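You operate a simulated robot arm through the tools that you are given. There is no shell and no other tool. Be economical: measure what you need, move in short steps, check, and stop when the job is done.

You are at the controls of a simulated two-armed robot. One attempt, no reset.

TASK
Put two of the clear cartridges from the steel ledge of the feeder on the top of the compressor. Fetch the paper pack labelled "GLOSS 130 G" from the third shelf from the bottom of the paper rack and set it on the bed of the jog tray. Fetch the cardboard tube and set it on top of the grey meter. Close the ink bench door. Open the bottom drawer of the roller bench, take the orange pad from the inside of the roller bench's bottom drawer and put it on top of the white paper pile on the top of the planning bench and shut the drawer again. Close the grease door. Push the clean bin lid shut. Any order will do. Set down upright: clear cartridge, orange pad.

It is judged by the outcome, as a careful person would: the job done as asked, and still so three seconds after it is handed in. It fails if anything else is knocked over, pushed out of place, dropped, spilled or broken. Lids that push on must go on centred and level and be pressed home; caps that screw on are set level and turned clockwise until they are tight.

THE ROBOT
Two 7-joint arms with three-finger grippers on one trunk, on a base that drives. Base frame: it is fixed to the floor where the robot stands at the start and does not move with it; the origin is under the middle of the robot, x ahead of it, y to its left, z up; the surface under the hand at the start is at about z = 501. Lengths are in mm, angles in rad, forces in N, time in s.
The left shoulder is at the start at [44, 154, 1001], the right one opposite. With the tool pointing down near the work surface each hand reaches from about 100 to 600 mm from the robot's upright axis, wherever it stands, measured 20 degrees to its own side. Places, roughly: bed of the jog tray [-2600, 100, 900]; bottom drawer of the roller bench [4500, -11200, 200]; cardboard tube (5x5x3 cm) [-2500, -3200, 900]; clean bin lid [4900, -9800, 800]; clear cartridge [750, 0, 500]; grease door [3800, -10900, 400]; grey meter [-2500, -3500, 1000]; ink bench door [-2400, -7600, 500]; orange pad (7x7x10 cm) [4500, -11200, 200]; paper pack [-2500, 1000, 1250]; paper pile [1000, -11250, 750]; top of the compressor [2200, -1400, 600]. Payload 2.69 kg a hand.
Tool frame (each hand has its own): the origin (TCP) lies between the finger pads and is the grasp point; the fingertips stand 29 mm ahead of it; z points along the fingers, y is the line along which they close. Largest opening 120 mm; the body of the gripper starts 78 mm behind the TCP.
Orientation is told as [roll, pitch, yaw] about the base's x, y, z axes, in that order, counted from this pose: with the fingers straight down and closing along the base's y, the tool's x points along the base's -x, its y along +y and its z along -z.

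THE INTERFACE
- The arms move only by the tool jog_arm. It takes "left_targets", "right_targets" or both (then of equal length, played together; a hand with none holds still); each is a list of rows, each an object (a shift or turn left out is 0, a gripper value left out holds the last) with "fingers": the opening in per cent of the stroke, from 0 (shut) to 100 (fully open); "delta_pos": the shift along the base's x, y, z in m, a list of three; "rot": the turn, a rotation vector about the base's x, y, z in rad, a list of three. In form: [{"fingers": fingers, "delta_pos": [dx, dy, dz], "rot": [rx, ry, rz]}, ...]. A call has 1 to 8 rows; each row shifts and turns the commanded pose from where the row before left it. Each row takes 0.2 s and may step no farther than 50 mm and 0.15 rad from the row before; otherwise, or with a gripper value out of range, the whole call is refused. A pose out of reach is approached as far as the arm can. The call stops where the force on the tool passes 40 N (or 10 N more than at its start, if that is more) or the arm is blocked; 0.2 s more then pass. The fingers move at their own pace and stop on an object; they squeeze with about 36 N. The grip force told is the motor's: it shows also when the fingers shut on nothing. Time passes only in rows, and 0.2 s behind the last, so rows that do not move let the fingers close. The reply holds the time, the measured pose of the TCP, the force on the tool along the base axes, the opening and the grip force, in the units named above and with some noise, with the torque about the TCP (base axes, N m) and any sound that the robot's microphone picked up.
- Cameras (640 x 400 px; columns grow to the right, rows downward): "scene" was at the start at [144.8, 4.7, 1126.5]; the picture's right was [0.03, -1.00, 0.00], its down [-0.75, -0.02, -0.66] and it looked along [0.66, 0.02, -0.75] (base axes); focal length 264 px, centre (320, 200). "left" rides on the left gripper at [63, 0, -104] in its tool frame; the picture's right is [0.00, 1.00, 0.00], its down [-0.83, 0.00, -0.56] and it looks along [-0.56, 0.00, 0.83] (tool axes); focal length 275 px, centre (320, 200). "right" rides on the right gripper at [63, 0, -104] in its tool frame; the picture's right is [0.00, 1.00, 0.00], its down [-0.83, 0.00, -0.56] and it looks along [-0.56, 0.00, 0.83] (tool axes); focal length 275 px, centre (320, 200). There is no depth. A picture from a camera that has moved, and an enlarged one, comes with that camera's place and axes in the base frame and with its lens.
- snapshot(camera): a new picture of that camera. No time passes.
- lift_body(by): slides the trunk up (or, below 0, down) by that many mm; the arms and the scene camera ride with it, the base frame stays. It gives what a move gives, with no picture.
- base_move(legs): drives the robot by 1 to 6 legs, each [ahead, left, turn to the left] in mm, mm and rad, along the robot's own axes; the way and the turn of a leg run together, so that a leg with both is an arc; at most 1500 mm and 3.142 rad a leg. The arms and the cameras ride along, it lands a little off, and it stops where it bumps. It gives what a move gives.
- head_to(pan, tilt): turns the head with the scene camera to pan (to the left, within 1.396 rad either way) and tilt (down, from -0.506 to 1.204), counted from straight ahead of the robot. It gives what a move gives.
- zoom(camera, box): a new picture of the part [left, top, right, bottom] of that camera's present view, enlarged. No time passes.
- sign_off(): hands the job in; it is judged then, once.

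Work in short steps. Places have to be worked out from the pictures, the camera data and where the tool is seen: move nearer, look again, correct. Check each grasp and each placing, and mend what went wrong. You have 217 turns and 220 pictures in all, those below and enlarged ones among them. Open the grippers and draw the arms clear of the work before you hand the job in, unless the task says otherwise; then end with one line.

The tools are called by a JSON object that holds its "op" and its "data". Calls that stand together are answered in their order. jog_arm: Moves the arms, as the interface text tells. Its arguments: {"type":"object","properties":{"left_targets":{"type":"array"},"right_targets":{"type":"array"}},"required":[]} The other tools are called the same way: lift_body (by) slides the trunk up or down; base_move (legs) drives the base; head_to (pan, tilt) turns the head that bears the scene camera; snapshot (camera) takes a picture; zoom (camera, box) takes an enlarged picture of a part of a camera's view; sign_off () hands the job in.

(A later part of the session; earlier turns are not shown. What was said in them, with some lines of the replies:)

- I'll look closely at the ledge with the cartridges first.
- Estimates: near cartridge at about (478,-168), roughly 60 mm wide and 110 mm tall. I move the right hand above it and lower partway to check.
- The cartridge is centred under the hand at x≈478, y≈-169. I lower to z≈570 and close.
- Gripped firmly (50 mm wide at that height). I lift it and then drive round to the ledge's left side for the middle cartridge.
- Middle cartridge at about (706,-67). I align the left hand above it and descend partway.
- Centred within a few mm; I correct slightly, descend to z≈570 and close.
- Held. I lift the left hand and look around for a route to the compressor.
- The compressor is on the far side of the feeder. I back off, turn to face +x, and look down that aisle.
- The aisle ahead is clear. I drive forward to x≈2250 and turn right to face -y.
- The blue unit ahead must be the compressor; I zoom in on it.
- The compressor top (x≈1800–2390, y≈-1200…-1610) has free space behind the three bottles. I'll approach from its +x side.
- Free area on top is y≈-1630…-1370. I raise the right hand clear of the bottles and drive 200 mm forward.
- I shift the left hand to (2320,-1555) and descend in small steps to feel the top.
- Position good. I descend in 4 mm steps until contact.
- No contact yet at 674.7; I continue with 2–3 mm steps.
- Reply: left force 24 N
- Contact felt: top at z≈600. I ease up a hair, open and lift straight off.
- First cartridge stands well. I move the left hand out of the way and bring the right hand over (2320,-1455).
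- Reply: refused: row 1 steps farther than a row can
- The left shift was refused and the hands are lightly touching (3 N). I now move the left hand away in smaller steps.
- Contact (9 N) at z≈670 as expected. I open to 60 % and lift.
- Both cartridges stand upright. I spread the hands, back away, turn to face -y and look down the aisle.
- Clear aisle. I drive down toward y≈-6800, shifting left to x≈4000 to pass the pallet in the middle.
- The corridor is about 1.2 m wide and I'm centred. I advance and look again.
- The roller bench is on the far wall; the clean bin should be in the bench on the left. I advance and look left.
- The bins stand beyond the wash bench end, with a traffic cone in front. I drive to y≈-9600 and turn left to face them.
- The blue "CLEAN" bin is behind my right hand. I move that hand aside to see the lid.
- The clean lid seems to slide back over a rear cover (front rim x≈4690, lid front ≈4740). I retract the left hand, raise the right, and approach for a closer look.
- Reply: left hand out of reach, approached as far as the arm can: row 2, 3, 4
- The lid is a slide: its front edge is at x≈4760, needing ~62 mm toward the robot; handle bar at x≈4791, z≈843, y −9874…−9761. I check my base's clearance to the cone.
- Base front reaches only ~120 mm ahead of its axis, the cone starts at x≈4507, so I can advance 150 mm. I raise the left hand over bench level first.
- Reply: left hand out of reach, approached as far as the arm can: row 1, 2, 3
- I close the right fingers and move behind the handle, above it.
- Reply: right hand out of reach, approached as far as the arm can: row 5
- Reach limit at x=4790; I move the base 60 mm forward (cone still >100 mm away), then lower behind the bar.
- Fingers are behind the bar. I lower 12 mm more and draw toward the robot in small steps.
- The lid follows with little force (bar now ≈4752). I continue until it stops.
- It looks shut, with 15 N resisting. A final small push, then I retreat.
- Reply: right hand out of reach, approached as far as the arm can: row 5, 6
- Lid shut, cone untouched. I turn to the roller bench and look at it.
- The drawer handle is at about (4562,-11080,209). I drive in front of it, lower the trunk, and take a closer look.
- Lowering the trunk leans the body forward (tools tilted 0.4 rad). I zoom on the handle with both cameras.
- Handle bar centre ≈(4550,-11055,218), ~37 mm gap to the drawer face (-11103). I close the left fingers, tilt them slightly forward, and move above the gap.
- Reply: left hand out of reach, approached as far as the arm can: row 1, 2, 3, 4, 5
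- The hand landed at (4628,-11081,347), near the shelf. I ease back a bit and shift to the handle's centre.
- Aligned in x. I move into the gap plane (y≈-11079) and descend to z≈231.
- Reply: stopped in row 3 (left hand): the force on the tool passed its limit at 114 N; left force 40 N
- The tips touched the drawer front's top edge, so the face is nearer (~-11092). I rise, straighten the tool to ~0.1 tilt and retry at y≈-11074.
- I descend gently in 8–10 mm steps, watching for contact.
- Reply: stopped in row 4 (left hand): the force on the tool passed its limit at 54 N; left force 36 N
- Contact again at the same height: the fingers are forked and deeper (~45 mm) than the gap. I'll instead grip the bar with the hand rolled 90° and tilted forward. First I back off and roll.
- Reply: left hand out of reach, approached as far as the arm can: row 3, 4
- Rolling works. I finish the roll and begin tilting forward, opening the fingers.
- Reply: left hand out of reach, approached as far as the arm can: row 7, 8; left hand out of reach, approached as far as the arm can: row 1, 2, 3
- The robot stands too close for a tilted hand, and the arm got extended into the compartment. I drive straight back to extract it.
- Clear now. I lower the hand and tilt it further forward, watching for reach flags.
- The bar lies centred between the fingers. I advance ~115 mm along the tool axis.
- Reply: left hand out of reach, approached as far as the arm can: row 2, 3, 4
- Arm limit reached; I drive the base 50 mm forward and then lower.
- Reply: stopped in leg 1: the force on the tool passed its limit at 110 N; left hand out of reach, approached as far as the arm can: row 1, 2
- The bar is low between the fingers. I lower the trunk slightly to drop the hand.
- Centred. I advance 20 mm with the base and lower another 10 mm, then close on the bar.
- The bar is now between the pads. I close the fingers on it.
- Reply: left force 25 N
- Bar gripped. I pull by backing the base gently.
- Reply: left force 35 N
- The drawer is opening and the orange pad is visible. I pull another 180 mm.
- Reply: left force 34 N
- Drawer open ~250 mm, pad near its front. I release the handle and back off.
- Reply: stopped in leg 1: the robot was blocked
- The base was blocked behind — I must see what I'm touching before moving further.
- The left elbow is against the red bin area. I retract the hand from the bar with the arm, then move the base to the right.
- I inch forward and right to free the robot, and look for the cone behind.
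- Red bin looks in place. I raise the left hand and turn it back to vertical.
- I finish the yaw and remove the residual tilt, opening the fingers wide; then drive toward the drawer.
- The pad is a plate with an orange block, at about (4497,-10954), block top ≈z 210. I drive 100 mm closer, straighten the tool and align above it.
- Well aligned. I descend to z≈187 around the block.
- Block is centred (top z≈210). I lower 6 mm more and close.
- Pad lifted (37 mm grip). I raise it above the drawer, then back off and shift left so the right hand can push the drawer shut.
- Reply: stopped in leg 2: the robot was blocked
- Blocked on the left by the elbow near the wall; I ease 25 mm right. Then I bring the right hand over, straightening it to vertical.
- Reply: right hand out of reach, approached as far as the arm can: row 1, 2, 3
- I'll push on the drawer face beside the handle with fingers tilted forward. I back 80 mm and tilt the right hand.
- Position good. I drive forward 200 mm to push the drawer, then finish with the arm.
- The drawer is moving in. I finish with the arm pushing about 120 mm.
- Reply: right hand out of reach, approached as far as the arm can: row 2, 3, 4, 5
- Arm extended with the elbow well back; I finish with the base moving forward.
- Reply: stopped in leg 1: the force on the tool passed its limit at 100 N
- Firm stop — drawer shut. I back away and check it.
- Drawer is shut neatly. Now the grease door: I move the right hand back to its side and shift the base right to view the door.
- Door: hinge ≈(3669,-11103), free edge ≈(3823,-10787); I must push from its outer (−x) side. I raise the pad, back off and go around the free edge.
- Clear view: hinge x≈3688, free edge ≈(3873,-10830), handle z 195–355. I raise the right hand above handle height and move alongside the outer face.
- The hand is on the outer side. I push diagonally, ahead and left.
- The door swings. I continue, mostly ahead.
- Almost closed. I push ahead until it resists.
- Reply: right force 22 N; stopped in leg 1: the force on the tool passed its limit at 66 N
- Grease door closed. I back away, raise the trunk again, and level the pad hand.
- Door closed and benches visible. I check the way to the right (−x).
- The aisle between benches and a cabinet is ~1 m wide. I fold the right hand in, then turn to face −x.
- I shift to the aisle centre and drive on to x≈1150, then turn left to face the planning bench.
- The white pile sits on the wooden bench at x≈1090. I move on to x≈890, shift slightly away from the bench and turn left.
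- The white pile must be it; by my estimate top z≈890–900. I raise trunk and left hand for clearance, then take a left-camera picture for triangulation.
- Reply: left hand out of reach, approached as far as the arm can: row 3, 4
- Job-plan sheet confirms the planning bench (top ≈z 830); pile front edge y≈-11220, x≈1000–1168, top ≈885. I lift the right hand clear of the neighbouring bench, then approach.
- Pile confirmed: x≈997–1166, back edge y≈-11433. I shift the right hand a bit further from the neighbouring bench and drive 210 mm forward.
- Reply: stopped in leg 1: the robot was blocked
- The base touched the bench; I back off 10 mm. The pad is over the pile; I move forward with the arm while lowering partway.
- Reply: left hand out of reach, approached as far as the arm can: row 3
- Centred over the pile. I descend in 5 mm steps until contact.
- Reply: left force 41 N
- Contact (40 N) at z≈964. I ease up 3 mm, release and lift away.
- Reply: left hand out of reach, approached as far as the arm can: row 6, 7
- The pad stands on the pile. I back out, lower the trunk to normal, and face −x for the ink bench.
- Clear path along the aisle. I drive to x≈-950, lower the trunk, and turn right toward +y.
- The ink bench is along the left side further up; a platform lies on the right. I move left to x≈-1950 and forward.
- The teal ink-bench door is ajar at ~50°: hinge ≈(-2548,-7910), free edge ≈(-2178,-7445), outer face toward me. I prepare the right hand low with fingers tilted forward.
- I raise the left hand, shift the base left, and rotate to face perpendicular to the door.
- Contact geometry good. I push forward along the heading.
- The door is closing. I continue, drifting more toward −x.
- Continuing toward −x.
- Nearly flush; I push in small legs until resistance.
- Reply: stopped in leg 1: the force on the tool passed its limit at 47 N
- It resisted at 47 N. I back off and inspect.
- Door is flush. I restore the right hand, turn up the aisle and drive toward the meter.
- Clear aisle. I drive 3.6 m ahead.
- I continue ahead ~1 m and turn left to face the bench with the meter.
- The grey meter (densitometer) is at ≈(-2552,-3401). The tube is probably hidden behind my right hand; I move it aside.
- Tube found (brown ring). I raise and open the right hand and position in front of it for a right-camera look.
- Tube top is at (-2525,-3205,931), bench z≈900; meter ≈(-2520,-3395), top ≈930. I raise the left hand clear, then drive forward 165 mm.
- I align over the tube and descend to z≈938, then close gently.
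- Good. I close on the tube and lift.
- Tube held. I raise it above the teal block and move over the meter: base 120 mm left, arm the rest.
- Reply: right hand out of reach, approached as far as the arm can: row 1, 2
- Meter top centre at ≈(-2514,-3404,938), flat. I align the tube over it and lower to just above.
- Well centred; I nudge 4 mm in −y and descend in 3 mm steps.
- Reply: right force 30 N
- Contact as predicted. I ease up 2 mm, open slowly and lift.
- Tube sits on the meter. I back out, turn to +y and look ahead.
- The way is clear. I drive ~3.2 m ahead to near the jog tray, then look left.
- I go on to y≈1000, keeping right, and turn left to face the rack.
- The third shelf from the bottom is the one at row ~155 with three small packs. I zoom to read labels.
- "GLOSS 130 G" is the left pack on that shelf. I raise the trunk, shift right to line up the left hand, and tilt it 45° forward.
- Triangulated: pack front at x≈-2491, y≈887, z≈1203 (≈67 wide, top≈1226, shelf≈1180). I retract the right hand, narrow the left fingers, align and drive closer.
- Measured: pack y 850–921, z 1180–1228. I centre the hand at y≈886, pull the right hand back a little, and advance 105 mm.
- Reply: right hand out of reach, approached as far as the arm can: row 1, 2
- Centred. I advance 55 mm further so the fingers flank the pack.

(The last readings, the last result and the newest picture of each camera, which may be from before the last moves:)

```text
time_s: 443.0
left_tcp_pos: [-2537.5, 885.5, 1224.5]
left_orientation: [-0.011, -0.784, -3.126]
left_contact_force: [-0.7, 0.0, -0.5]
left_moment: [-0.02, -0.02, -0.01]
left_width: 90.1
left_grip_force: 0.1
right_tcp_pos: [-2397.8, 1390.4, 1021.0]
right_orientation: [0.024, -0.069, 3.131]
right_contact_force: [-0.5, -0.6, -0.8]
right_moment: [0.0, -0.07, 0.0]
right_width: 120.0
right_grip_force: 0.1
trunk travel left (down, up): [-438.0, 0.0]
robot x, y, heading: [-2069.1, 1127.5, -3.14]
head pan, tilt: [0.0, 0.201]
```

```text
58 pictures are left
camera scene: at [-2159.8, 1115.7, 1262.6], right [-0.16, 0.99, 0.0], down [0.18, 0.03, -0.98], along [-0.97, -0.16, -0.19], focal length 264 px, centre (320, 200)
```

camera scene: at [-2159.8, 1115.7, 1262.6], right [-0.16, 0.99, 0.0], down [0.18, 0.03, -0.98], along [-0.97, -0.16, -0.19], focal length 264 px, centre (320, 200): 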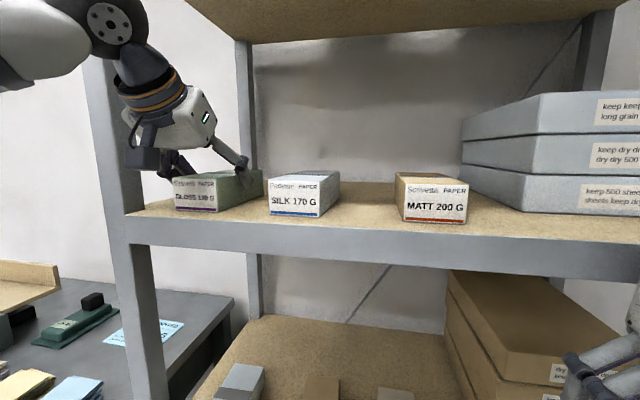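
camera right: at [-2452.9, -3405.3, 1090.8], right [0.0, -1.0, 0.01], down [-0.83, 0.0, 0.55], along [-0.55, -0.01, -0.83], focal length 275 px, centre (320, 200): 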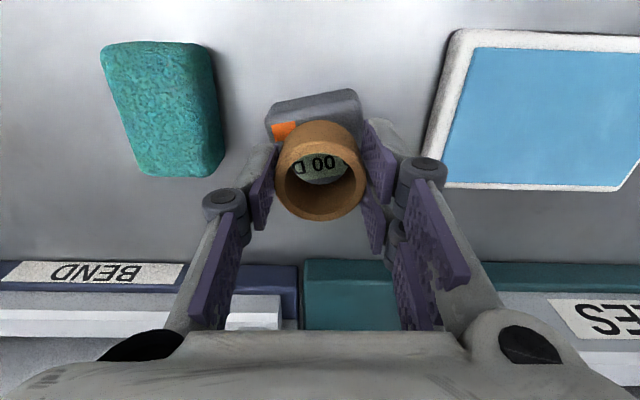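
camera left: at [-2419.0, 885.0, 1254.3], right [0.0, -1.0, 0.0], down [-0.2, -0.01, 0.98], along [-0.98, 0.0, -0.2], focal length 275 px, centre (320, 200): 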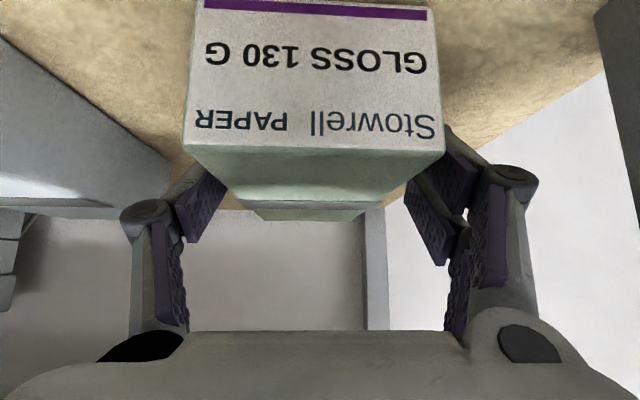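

The fingers flank the pack near its middle. I lower 5 mm for a better hold and close.

{"op": "jog_arm", "data": {"left_targets": [{"delta_pos": [0, 0, -0.003]}, {"delta_pos": [0, 0, -0.003]}, {"fingers": 60}, {"fingers": 50}, {"fingers": 40}, {"fingers": 40}]}}

{"op": "snapshot", "data": {"camera": "left"}}

```text
time_s: 444.4
left_tcp_pos: [-2536.6, 885.2, 1218.3]
left_orientation: [-0.009, -0.785, -3.125]
left_contact_force: [-0.5, -0.2, 3.5]
left_moment: [-0.33, -0.11, -0.18]
left_width: 70.0
left_grip_force: 35.6
right_tcp_pos: [-2397.9, 1390.1, 1020.8]
right_orientation: [0.028, -0.068, 3.13]
right_contact_force: [0.3, 1.1, -0.3]
right_moment: [-0.04, -0.01, 0.0]
right_width: 119.9
right_grip_force: 0.0
trunk travel left (down, up): [-438.0, 0.0]
robot x, y, heading: [-2063.3, 1127.9, -3.134]
head pan, tilt: [0.0, 0.201]
```

```text
57 pictures are left
camera left: at [-2417.9, 884.4, 1248.5], right [0.0, -1.0, 0.0], down [-0.19, -0.01, 0.98], along [-0.98, 0.0, -0.19], focal length 275 px, centre (320, 200)
```

left: 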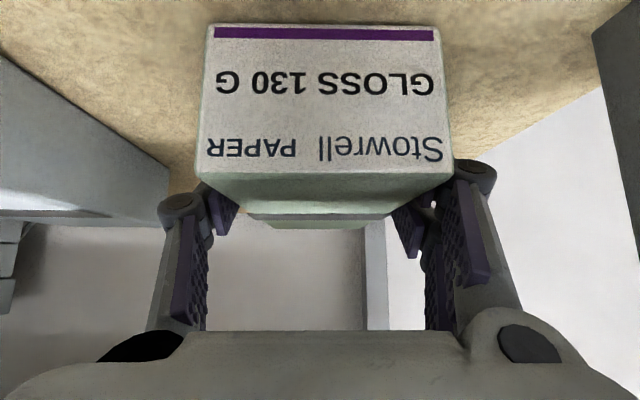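

Gripped at 70 mm. I lift it 25 mm and check that it stays level.

{"op": "jog_arm", "data": {"left_targets": [{"delta_pos": [0, 0, 0.005]}, {"delta_pos": [0, 0, 0.01]}, {"delta_pos": [0, 0, 0.015]}, {"delta_pos": [0, 0, 0.01]}]}}

{"op": "snapshot", "data": {"camera": "left"}}

{"op": "zoom", "data": {"camera": "scene", "box": [80, 60, 300, 240]}}

```text
time_s: 445.4
left_tcp_pos: [-2536.0, 885.2, 1259.5]
left_orientation: [-0.01, -0.786, -3.126]
left_contact_force: [0.1, -0.3, -4.0]
left_moment: [-0.01, -0.09, 0.02]
left_width: 69.5
left_grip_force: 35.8
right_tcp_pos: [-2397.8, 1389.8, 1022.2]
right_orientation: [0.028, -0.068, 3.131]
right_contact_force: [0.8, 0.0, 1.2]
right_moment: [-0.01, -0.03, 0.0]
right_width: 120.1
right_grip_force: 0.0
trunk travel left (down, up): [-438.0, 0.0]
robot x, y, heading: [-2065.9, 1128.4, -3.137]
head pan, tilt: [0.0, 0.201]
```

```text
56 pictures are left
camera left: at [-2418.1, 885.1, 1288.7], right [0.0, -1.0, 0.0], down [-0.2, 0.0, 0.98], along [-0.98, 0.0, -0.2], focal length 275 px, centre (320, 200)
```

left: 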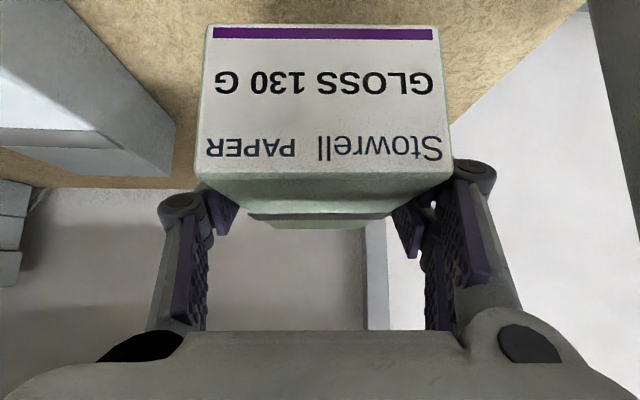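

```text
2.22 times, centred on (190, 150) of scene
camera zoom: at [-2159.2, 1117.4, 1262.1], right [-0.14, 0.99, 0.0], down [0.19, 0.03, -0.98], along [-0.97, -0.14, -0.19], focal length 587 px, centre (609, 311)
```

zoom: 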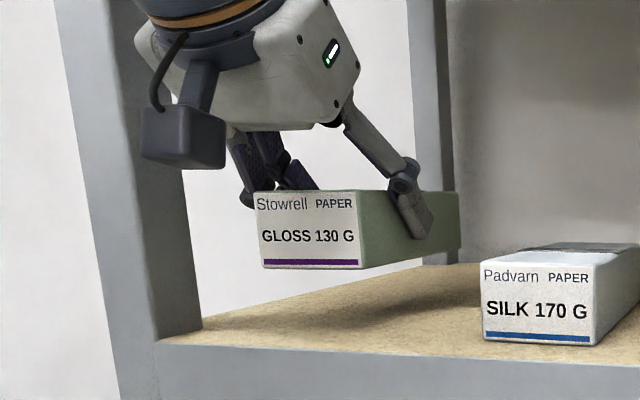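

Held level (bottom ≈39 mm below TCP). I back out of the rack, then shift left toward the jog tray and look.

{"op": "base_move", "data": {"legs": [[-350, 0, 0], [0, 780, 0]]}}

{"op": "head_to", "data": {"pan": 0.1, "tilt": 0.6}}

{"op": "snapshot", "data": {"camera": "scene"}}

```text
time_s: 453.6
left_tcp_pos: [-2192.3, 111.2, 1258.0]
left_orientation: [-0.012, -0.786, -3.124]
left_contact_force: [-0.5, -0.3, -2.9]
left_moment: [0.0, -0.12, -0.02]
left_width: 69.9
left_grip_force: 36.2
right_tcp_pos: [-2053.9, 616.6, 1021.3]
right_orientation: [0.028, -0.069, 3.135]
right_contact_force: [-0.5, 0.0, 0.0]
right_moment: [-0.02, -0.02, 0.04]
right_width: 120.0
right_grip_force: 0.1
trunk travel left (down, up): [-438.0, 0.0]
robot x, y, heading: [-1722.0, 350.1, -3.135]
head pan, tilt: [0.0, 0.201]
```

```text
time_s: 454.5
left_tcp_pos: [-2190.9, 111.8, 1258.8]
left_orientation: [-0.01, -0.783, -3.127]
left_contact_force: [-0.4, 0.3, -4.1]
left_moment: [0.02, -0.1, 0.0]
left_width: 69.6
left_grip_force: 36.1
right_tcp_pos: [-2053.5, 616.4, 1021.3]
right_orientation: [0.029, -0.069, 3.134]
right_contact_force: [0.0, -0.4, -0.7]
right_moment: [0.04, 0.01, -0.01]
right_width: 119.9
right_grip_force: 0.1
trunk travel left (down, up): [-438.0, 0.0]
robot x, y, heading: [-1719.7, 359.0, -3.138]
head pan, tilt: [0.099, 0.6]
```

```text
54 pictures are left
camera scene: at [-1811.5, 343.8, 1229.4], right [-0.15, 0.99, 0.0], down [0.52, 0.08, -0.85], along [-0.84, -0.12, -0.52], focal length 264 px, centre (320, 200)
```

scene: 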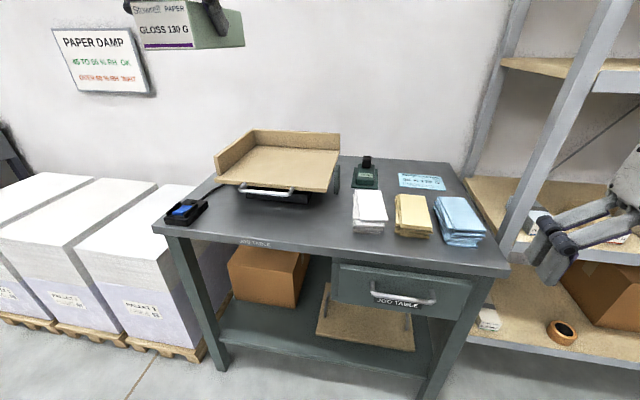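

{"op": "zoom", "data": {"camera": "scene", "box": [180, 100, 380, 230]}}

```text
3.08 times, centred on (280, 165) of scene
camera zoom: at [-1811.5, 343.8, 1229.4], right [-0.15, 0.99, 0.0], down [0.52, 0.08, -0.85], along [-0.84, -0.12, -0.52], focal length 813 px, centre (443, 308)
```

zoom: 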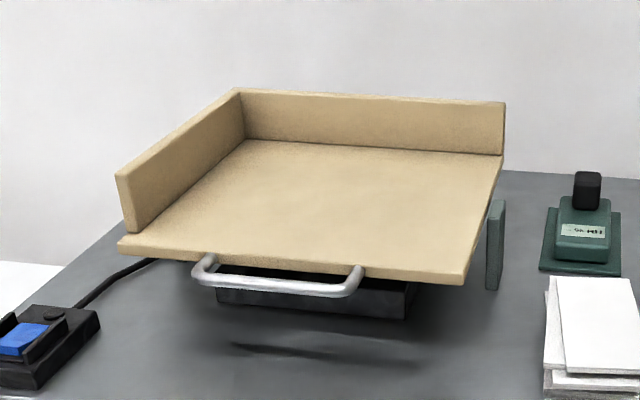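

The bed is a level rectangle x≈-2412…-2681, y≈-30…280 at z≈900. I advance 295 mm to bring the pack over it.

{"op": "base_move", "data": {"legs": [[295, -20, 0]]}}

{"op": "snapshot", "data": {"camera": "left"}}

{"op": "snapshot", "data": {"camera": "scene"}}

```text
time_s: 456.5
left_tcp_pos: [-2487.0, 132.0, 1258.3]
left_orientation: [-0.011, -0.783, -3.127]
left_contact_force: [-0.4, -0.6, -4.0]
left_moment: [0.02, -0.12, 0.03]
left_width: 69.9
left_grip_force: 36.1
right_tcp_pos: [-2348.4, 636.0, 1019.8]
right_orientation: [0.028, -0.068, 3.13]
right_contact_force: [-0.2, -0.3, 0.0]
right_moment: [-0.01, 0.0, -0.02]
right_width: 119.8
right_grip_force: 0.0
trunk travel left (down, up): [-438.0, 0.0]
robot x, y, heading: [-2015.4, 371.6, -3.142]
head pan, tilt: [0.099, 0.6]
```

```text
52 pictures are left
camera left: at [-2369.5, 131.1, 1288.6], right [0.0, -1.0, 0.0], down [-0.2, 0.0, 0.98], along [-0.98, 0.0, -0.2], focal length 275 px, centre (320, 200)
```

left: 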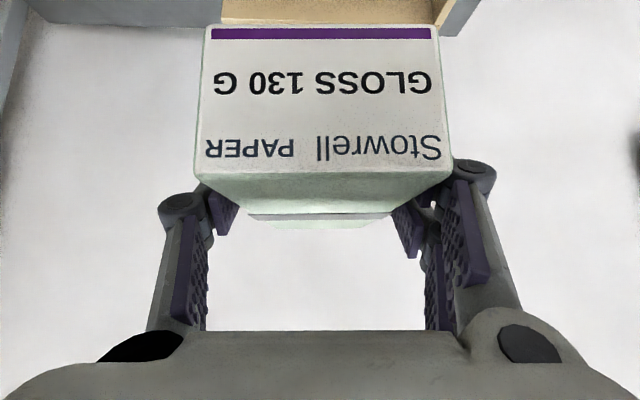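

```text
51 pictures are left
camera scene: at [-2106.6, 363.3, 1227.9], right [-0.14, 0.99, 0.0], down [0.53, 0.07, -0.84], along [-0.84, -0.12, -0.53], focal length 264 px, centre (320, 200)
```

scene: 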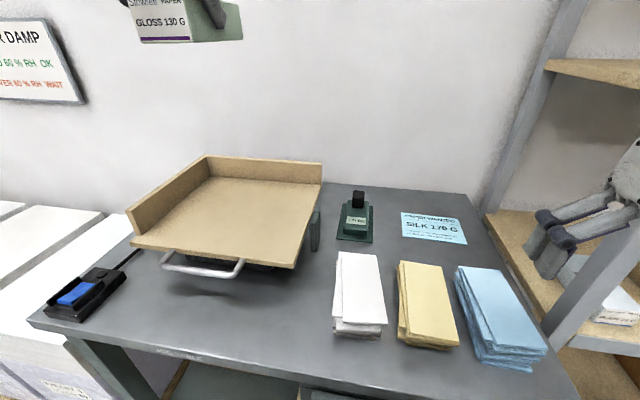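

Bed front edge z≈897, sloping slightly to the back. I lower the trunk 68 mm and the hand toward the bed centre.

{"op": "lift_body", "data": {"by": -68}}

{"op": "jog_arm", "data": {"left_targets": [{"delta_pos": [-0.024, 0, -0.04]}, {"delta_pos": [-0.024, 0, -0.04]}, {"delta_pos": [0, 0, -0.045]}, {"delta_pos": [0, 0, -0.045]}, {"delta_pos": [0, 0, -0.025]}]}}

{"op": "head_to", "data": {"pan": 0.35, "tilt": 0.5}}

{"op": "snapshot", "data": {"camera": "scene"}}

{"op": "snapshot", "data": {"camera": "left"}}

```text
time_s: 457.6
left_tcp_pos: [-2486.1, 131.9, 1190.2]
left_orientation: [-0.012, -0.787, -3.128]
left_contact_force: [0.3, 0.1, -3.7]
left_moment: [-0.02, -0.07, -0.04]
left_width: 69.6
left_grip_force: 35.9
right_tcp_pos: [-2363.3, 637.0, 860.9]
right_orientation: [0.027, 0.199, 3.127]
right_contact_force: [-0.2, 0.5, 1.2]
right_moment: [-0.01, 0.03, 0.0]
right_width: 120.0
right_grip_force: 0.1
trunk travel left (down, up): [-370.0, 68.0]
robot x, y, heading: [-2014.2, 369.7, -3.14]
head pan, tilt: [0.099, 0.6]
```

```text
time_s: 458.8
left_tcp_pos: [-2534.2, 132.0, 995.1]
left_orientation: [-0.013, -0.787, -3.128]
left_contact_force: [-0.4, -0.2, -4.7]
left_moment: [-0.01, -0.06, -0.01]
left_width: 70.1
left_grip_force: 35.6
right_tcp_pos: [-2362.2, 636.8, 861.5]
right_orientation: [0.026, 0.2, 3.128]
right_contact_force: [-1.1, -0.8, 0.1]
right_moment: [-0.02, 0.02, 0.0]
right_width: 119.9
right_grip_force: 0.1
trunk travel left (down, up): [-370.0, 68.0]
robot x, y, heading: [-2013.6, 373.6, -3.142]
head pan, tilt: [0.099, 0.6]
```

```text
time_s: 459.6
left_tcp_pos: [-2534.9, 132.4, 995.1]
left_orientation: [-0.01, -0.786, -3.128]
left_contact_force: [0.6, -1.1, -2.8]
left_moment: [0.01, -0.12, 0.0]
left_width: 69.8
left_grip_force: 36.2
right_tcp_pos: [-2362.2, 636.0, 862.5]
right_orientation: [0.028, 0.199, 3.128]
right_contact_force: [1.0, 0.0, -0.1]
right_moment: [-0.01, -0.02, 0.0]
right_width: 119.9
right_grip_force: 0.0
trunk travel left (down, up): [-370.0, 68.0]
robot x, y, heading: [-2011.9, 369.7, -3.136]
head pan, tilt: [0.351, 0.499]
```

```text
50 pictures are left
camera scene: at [-2168.3, 344.3, 1156.5], right [-0.34, 0.94, 0.0], down [0.45, 0.16, -0.88], along [-0.82, -0.3, -0.48], focal length 264 px, centre (320, 200)
```

scene: 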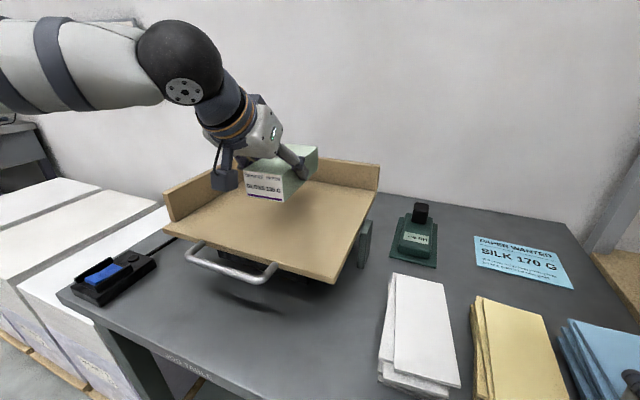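

```text
49 pictures are left
camera left: at [-2416.1, 131.4, 1025.5], right [0.0, -1.0, 0.0], down [-0.2, 0.0, 0.98], along [-0.98, 0.0, -0.2], focal length 275 px, centre (320, 200)
```

left: 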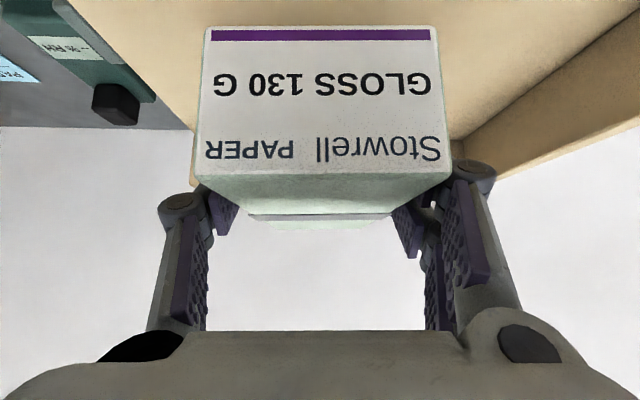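

The right hand sank close to the papers when the trunk moved; I raise it immediately.

{"op": "jog_arm", "data": {"right_targets": [{"delta_pos": [0, 0, 0.04]}, {"delta_pos": [0, 0, 0.045]}, {"delta_pos": [0, 0, 0.045]}]}}

{"op": "head_to", "data": {"pan": -0.1, "tilt": 0.7}}

{"op": "snapshot", "data": {"camera": "scene"}}

```text
time_s: 460.4
left_tcp_pos: [-2532.8, 132.9, 994.7]
left_orientation: [-0.01, -0.786, -3.127]
left_contact_force: [0.2, 0.4, -4.1]
left_moment: [0.0, -0.11, -0.02]
left_width: 69.2
left_grip_force: 36.0
right_tcp_pos: [-2392.0, 661.7, 983.8]
right_orientation: [0.027, 0.201, 3.128]
right_contact_force: [0.5, 0.2, 0.3]
right_moment: [0.0, 0.02, 0.02]
right_width: 120.0
right_grip_force: 0.2
right hand out of reach, approached as far as the arm can: row 1, 2, 3
trunk travel left (down, up): [-370.0, 68.0]
robot x, y, heading: [-2015.8, 371.9, -3.137]
head pan, tilt: [0.351, 0.499]
```

```text
time_s: 461.2
left_tcp_pos: [-2535.2, 131.6, 995.6]
left_orientation: [-0.011, -0.783, -3.126]
left_contact_force: [0.1, 0.3, -3.7]
left_moment: [-0.01, -0.07, -0.02]
left_width: 69.7
left_grip_force: 36.5
right_tcp_pos: [-2391.6, 661.3, 981.2]
right_orientation: [0.03, 0.199, 3.127]
right_contact_force: [0.4, 0.0, 0.1]
right_moment: [-0.01, -0.02, 0.02]
right_width: 120.3
right_grip_force: 0.1
trunk travel left (down, up): [-370.0, 68.0]
robot x, y, heading: [-2019.9, 368.8, -3.138]
head pan, tilt: [-0.099, 0.7]
```

```text
48 pictures are left
camera scene: at [-2170.0, 373.2, 1143.8], right [-0.03, 1.0, 0.0], down [0.6, 0.02, -0.8], along [-0.8, -0.02, -0.6], focal length 264 px, centre (320, 200)
```

scene: 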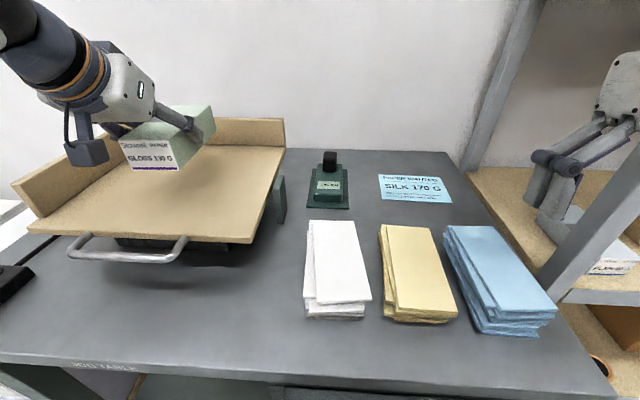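

Papers undisturbed. I continue lowering the pack: first to z≈952.

{"op": "jog_arm", "data": {"left_targets": [{"delta_pos": [0, 0, -0.02]}, {"delta_pos": [0, 0, -0.015]}, {"delta_pos": [0, 0, -0.008]}]}}

{"op": "zoom", "data": {"camera": "scene", "box": [0, 60, 300, 280]}}

```text
time_s: 462.1
left_tcp_pos: [-2533.4, 132.2, 953.0]
left_orientation: [-0.012, -0.786, -3.131]
left_contact_force: [0.6, -0.1, -4.4]
left_moment: [0.02, -0.09, -0.04]
left_width: 69.7
left_grip_force: 36.3
right_tcp_pos: [-2390.8, 661.5, 981.5]
right_orientation: [0.032, 0.199, 3.126]
right_contact_force: [0.2, 1.3, -0.6]
right_moment: [-0.02, -0.01, 0.04]
right_width: 119.9
right_grip_force: 0.0
trunk travel left (down, up): [-370.0, 68.0]
robot x, y, heading: [-2018.9, 373.0, -3.143]
head pan, tilt: [-0.099, 0.7]
```

```text
1.82 times, centred on (150, 170) of scene
camera zoom: at [-2170.1, 373.5, 1144.2], right [-0.02, 1.0, 0.0], down [0.59, 0.01, -0.8], along [-0.8, -0.02, -0.59], focal length 480 px, centre (629, 254)
```

zoom: 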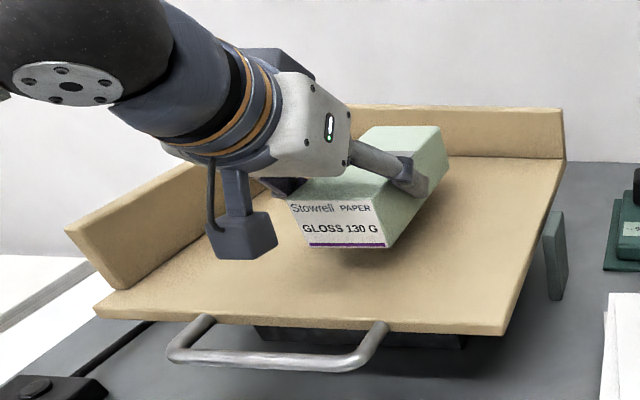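

Close above the bed. I descend in 3 mm steps.

{"op": "jog_arm", "data": {"left_targets": [{"delta_pos": [0, 0, -0.004]}, {"delta_pos": [0, 0, -0.004]}, {"delta_pos": [0, 0, -0.003]}, {"delta_pos": [0, 0, -0.003]}, {"delta_pos": [0, 0, -0.003]}]}}

```text
time_s: 463.2
left_tcp_pos: [-2534.2, 130.7, 935.8]
left_orientation: [-0.013, -0.784, -3.128]
left_contact_force: [0.5, -0.1, -3.9]
left_moment: [-0.02, -0.1, 0.01]
left_width: 69.8
left_grip_force: 36.2
right_tcp_pos: [-2390.0, 661.8, 982.7]
right_orientation: [0.031, 0.199, 3.128]
right_contact_force: [-0.8, -0.6, 0.1]
right_moment: [0.01, 0.02, 0.0]
right_width: 120.1
right_grip_force: 0.1
trunk travel left (down, up): [-370.0, 68.0]
robot x, y, heading: [-2014.4, 373.5, -3.142]
head pan, tilt: [-0.099, 0.7]
```

{"op": "jog_arm", "data": {"left_targets": [{"delta_pos": [0, 0, -0.003]}, {"delta_pos": [0, 0, -0.003]}, {"delta_pos": [0, 0, -0.003]}, {"delta_pos": [0, 0, -0.002]}]}}

{"op": "zoom", "data": {"camera": "scene", "box": [0, 60, 300, 280]}}

```text
time_s: 464.2
left_tcp_pos: [-2535.2, 131.4, 925.9]
left_orientation: [-0.012, -0.794, -3.128]
left_contact_force: [3.0, -4.4, 14.0]
left_moment: [-0.73, -0.5, -0.09]
left_width: 69.9
left_grip_force: 36.3
right_tcp_pos: [-2390.5, 662.1, 981.9]
right_orientation: [0.033, 0.197, 3.127]
right_contact_force: [-0.3, -0.1, -0.4]
right_moment: [0.01, 0.03, -0.03]
right_width: 120.0
right_grip_force: 0.0
trunk travel left (down, up): [-370.0, 68.0]
robot x, y, heading: [-2016.9, 371.2, -3.145]
head pan, tilt: [-0.099, 0.7]
```

```text
1.82 times, centred on (150, 170) of scene
camera zoom: at [-2168.7, 373.7, 1145.2], right [-0.02, 1.0, 0.0], down [0.59, 0.01, -0.81], along [-0.81, -0.02, -0.59], focal length 480 px, centre (629, 254)
```

zoom: 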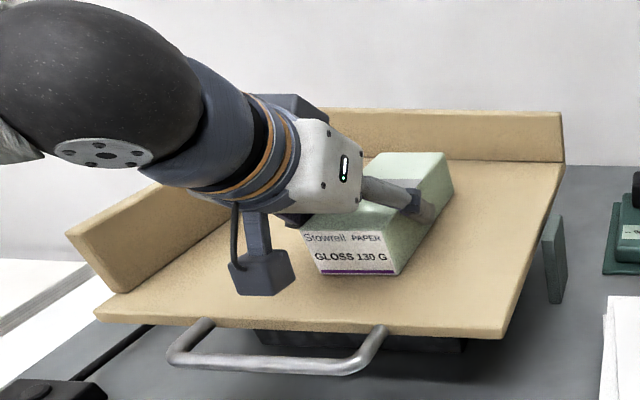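

In contact. I open the fingers and withdraw back and up along the tool axis.

{"op": "jog_arm", "data": {"left_targets": [{"delta_pos": [0, 0, 0.001]}, {"fingers": 65}, {"fingers": 72}, {"fingers": 75}, {"delta_pos": [0.015, 0, 0.02]}, {"delta_pos": [0.025, 0, 0.035]}, {"delta_pos": [0.03, 0, 0.035]}, {"delta_pos": [0.03, 0, 0.035]}]}}

{"op": "zoom", "data": {"camera": "scene", "box": [0, 60, 300, 280]}}

```text
time_s: 466.1
left_tcp_pos: [-2436.6, 130.2, 1051.1]
left_orientation: [-0.011, -0.785, -3.128]
left_contact_force: [-0.5, 0.3, -0.4]
left_moment: [-0.02, 0.03, 0.0]
left_width: 89.9
left_grip_force: 0.0
right_tcp_pos: [-2390.8, 661.0, 981.1]
right_orientation: [0.03, 0.199, 3.125]
right_contact_force: [0.3, 0.5, 0.4]
right_moment: [-0.01, -0.02, 0.0]
right_width: 120.1
right_grip_force: 0.1
trunk travel left (down, up): [-370.0, 68.0]
robot x, y, heading: [-2016.9, 374.5, -3.138]
head pan, tilt: [-0.099, 0.7]
```

```text
1.82 times, centred on (150, 170) of scene
camera zoom: at [-2169.6, 373.9, 1145.0], right [-0.02, 1.0, 0.0], down [0.59, 0.01, -0.81], along [-0.81, -0.02, -0.59], focal length 480 px, centre (629, 254)
```

zoom: 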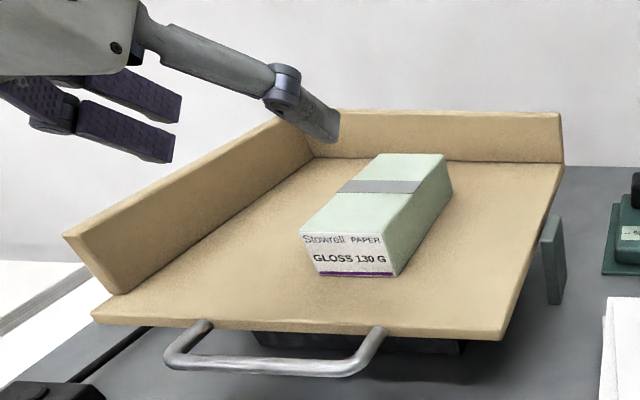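

The pack lies flat on the jog tray bed. I raise the hands, back away and take a final look.

{"op": "jog_arm", "data": {"left_targets": [{"delta_pos": [0.02, 0, 0.04]}, {"delta_pos": [0, 0, 0.04]}]}}

{"op": "base_move", "data": {"legs": [[-400, 0, 0]]}}

{"op": "head_to", "data": {"pan": 0.1, "tilt": 0.4}}

{"op": "snapshot", "data": {"camera": "scene"}}

```text
time_s: 466.6
left_tcp_pos: [-2417.1, 130.2, 1130.9]
left_orientation: [-0.008, -0.784, -3.13]
left_contact_force: [-0.3, -0.4, 0.5]
left_moment: [0.0, 0.02, 0.0]
left_width: 90.4
left_grip_force: 0.1
right_tcp_pos: [-2391.0, 661.9, 982.1]
right_orientation: [0.032, 0.198, 3.126]
right_contact_force: [-0.7, 0.7, 0.3]
right_moment: [-0.02, -0.01, -0.02]
right_width: 120.1
right_grip_force: 0.0
trunk travel left (down, up): [-370.0, 68.0]
robot x, y, heading: [-2013.7, 373.4, -3.142]
head pan, tilt: [-0.099, 0.7]
```

```text
time_s: 469.1
left_tcp_pos: [-2015.2, 128.7, 1130.5]
left_orientation: [-0.011, -0.786, -3.122]
left_contact_force: [0.2, 0.3, 0.5]
left_moment: [-0.01, 0.01, 0.01]
left_width: 90.1
left_grip_force: 0.1
right_tcp_pos: [-1993.2, 661.9, 981.9]
right_orientation: [0.029, 0.198, 3.131]
right_contact_force: [-0.3, 0.5, -0.4]
right_moment: [-0.01, 0.01, 0.0]
right_width: 120.0
right_grip_force: 0.1
trunk travel left (down, up): [-370.0, 68.0]
robot x, y, heading: [-1615.9, 374.1, -3.133]
head pan, tilt: [-0.099, 0.7]
```

```text
time_s: 469.9
left_tcp_pos: [-2015.2, 129.3, 1130.1]
left_orientation: [-0.011, -0.786, -3.123]
left_contact_force: [-0.5, -0.2, 0.3]
left_moment: [0.03, 0.01, -0.04]
left_width: 90.1
left_grip_force: 0.2
right_tcp_pos: [-1993.1, 661.5, 982.2]
right_orientation: [0.03, 0.2, 3.132]
right_contact_force: [0.5, -0.3, 0.4]
right_moment: [-0.03, -0.04, 0.01]
right_width: 119.9
right_grip_force: 0.1
trunk travel left (down, up): [-370.0, 68.0]
robot x, y, heading: [-1614.8, 378.1, -3.133]
head pan, tilt: [0.099, 0.4]
```

```text
44 pictures are left
camera scene: at [-1774.8, 367.1, 1165.7], right [-0.11, 0.99, 0.0], down [0.39, 0.04, -0.92], along [-0.92, -0.1, -0.39], focal length 264 px, centre (320, 200)
```

scene: 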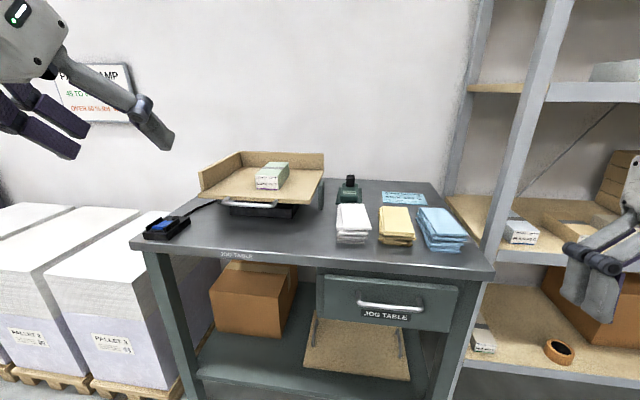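

All tasks appear done: the pack is on the tray bed, both grippers are open, and the arms are clear of the work. I hand the job in.

{"op": "sign_off", "data": {}}

```text
The job is handed in.
```

All seven jobs are done and each was checked in the pictures when finished, but the base bumped something twice near the used bin and wall and nudged the planning bench once; I saw nothing displaced, though I did not go back to check the traffic cone.
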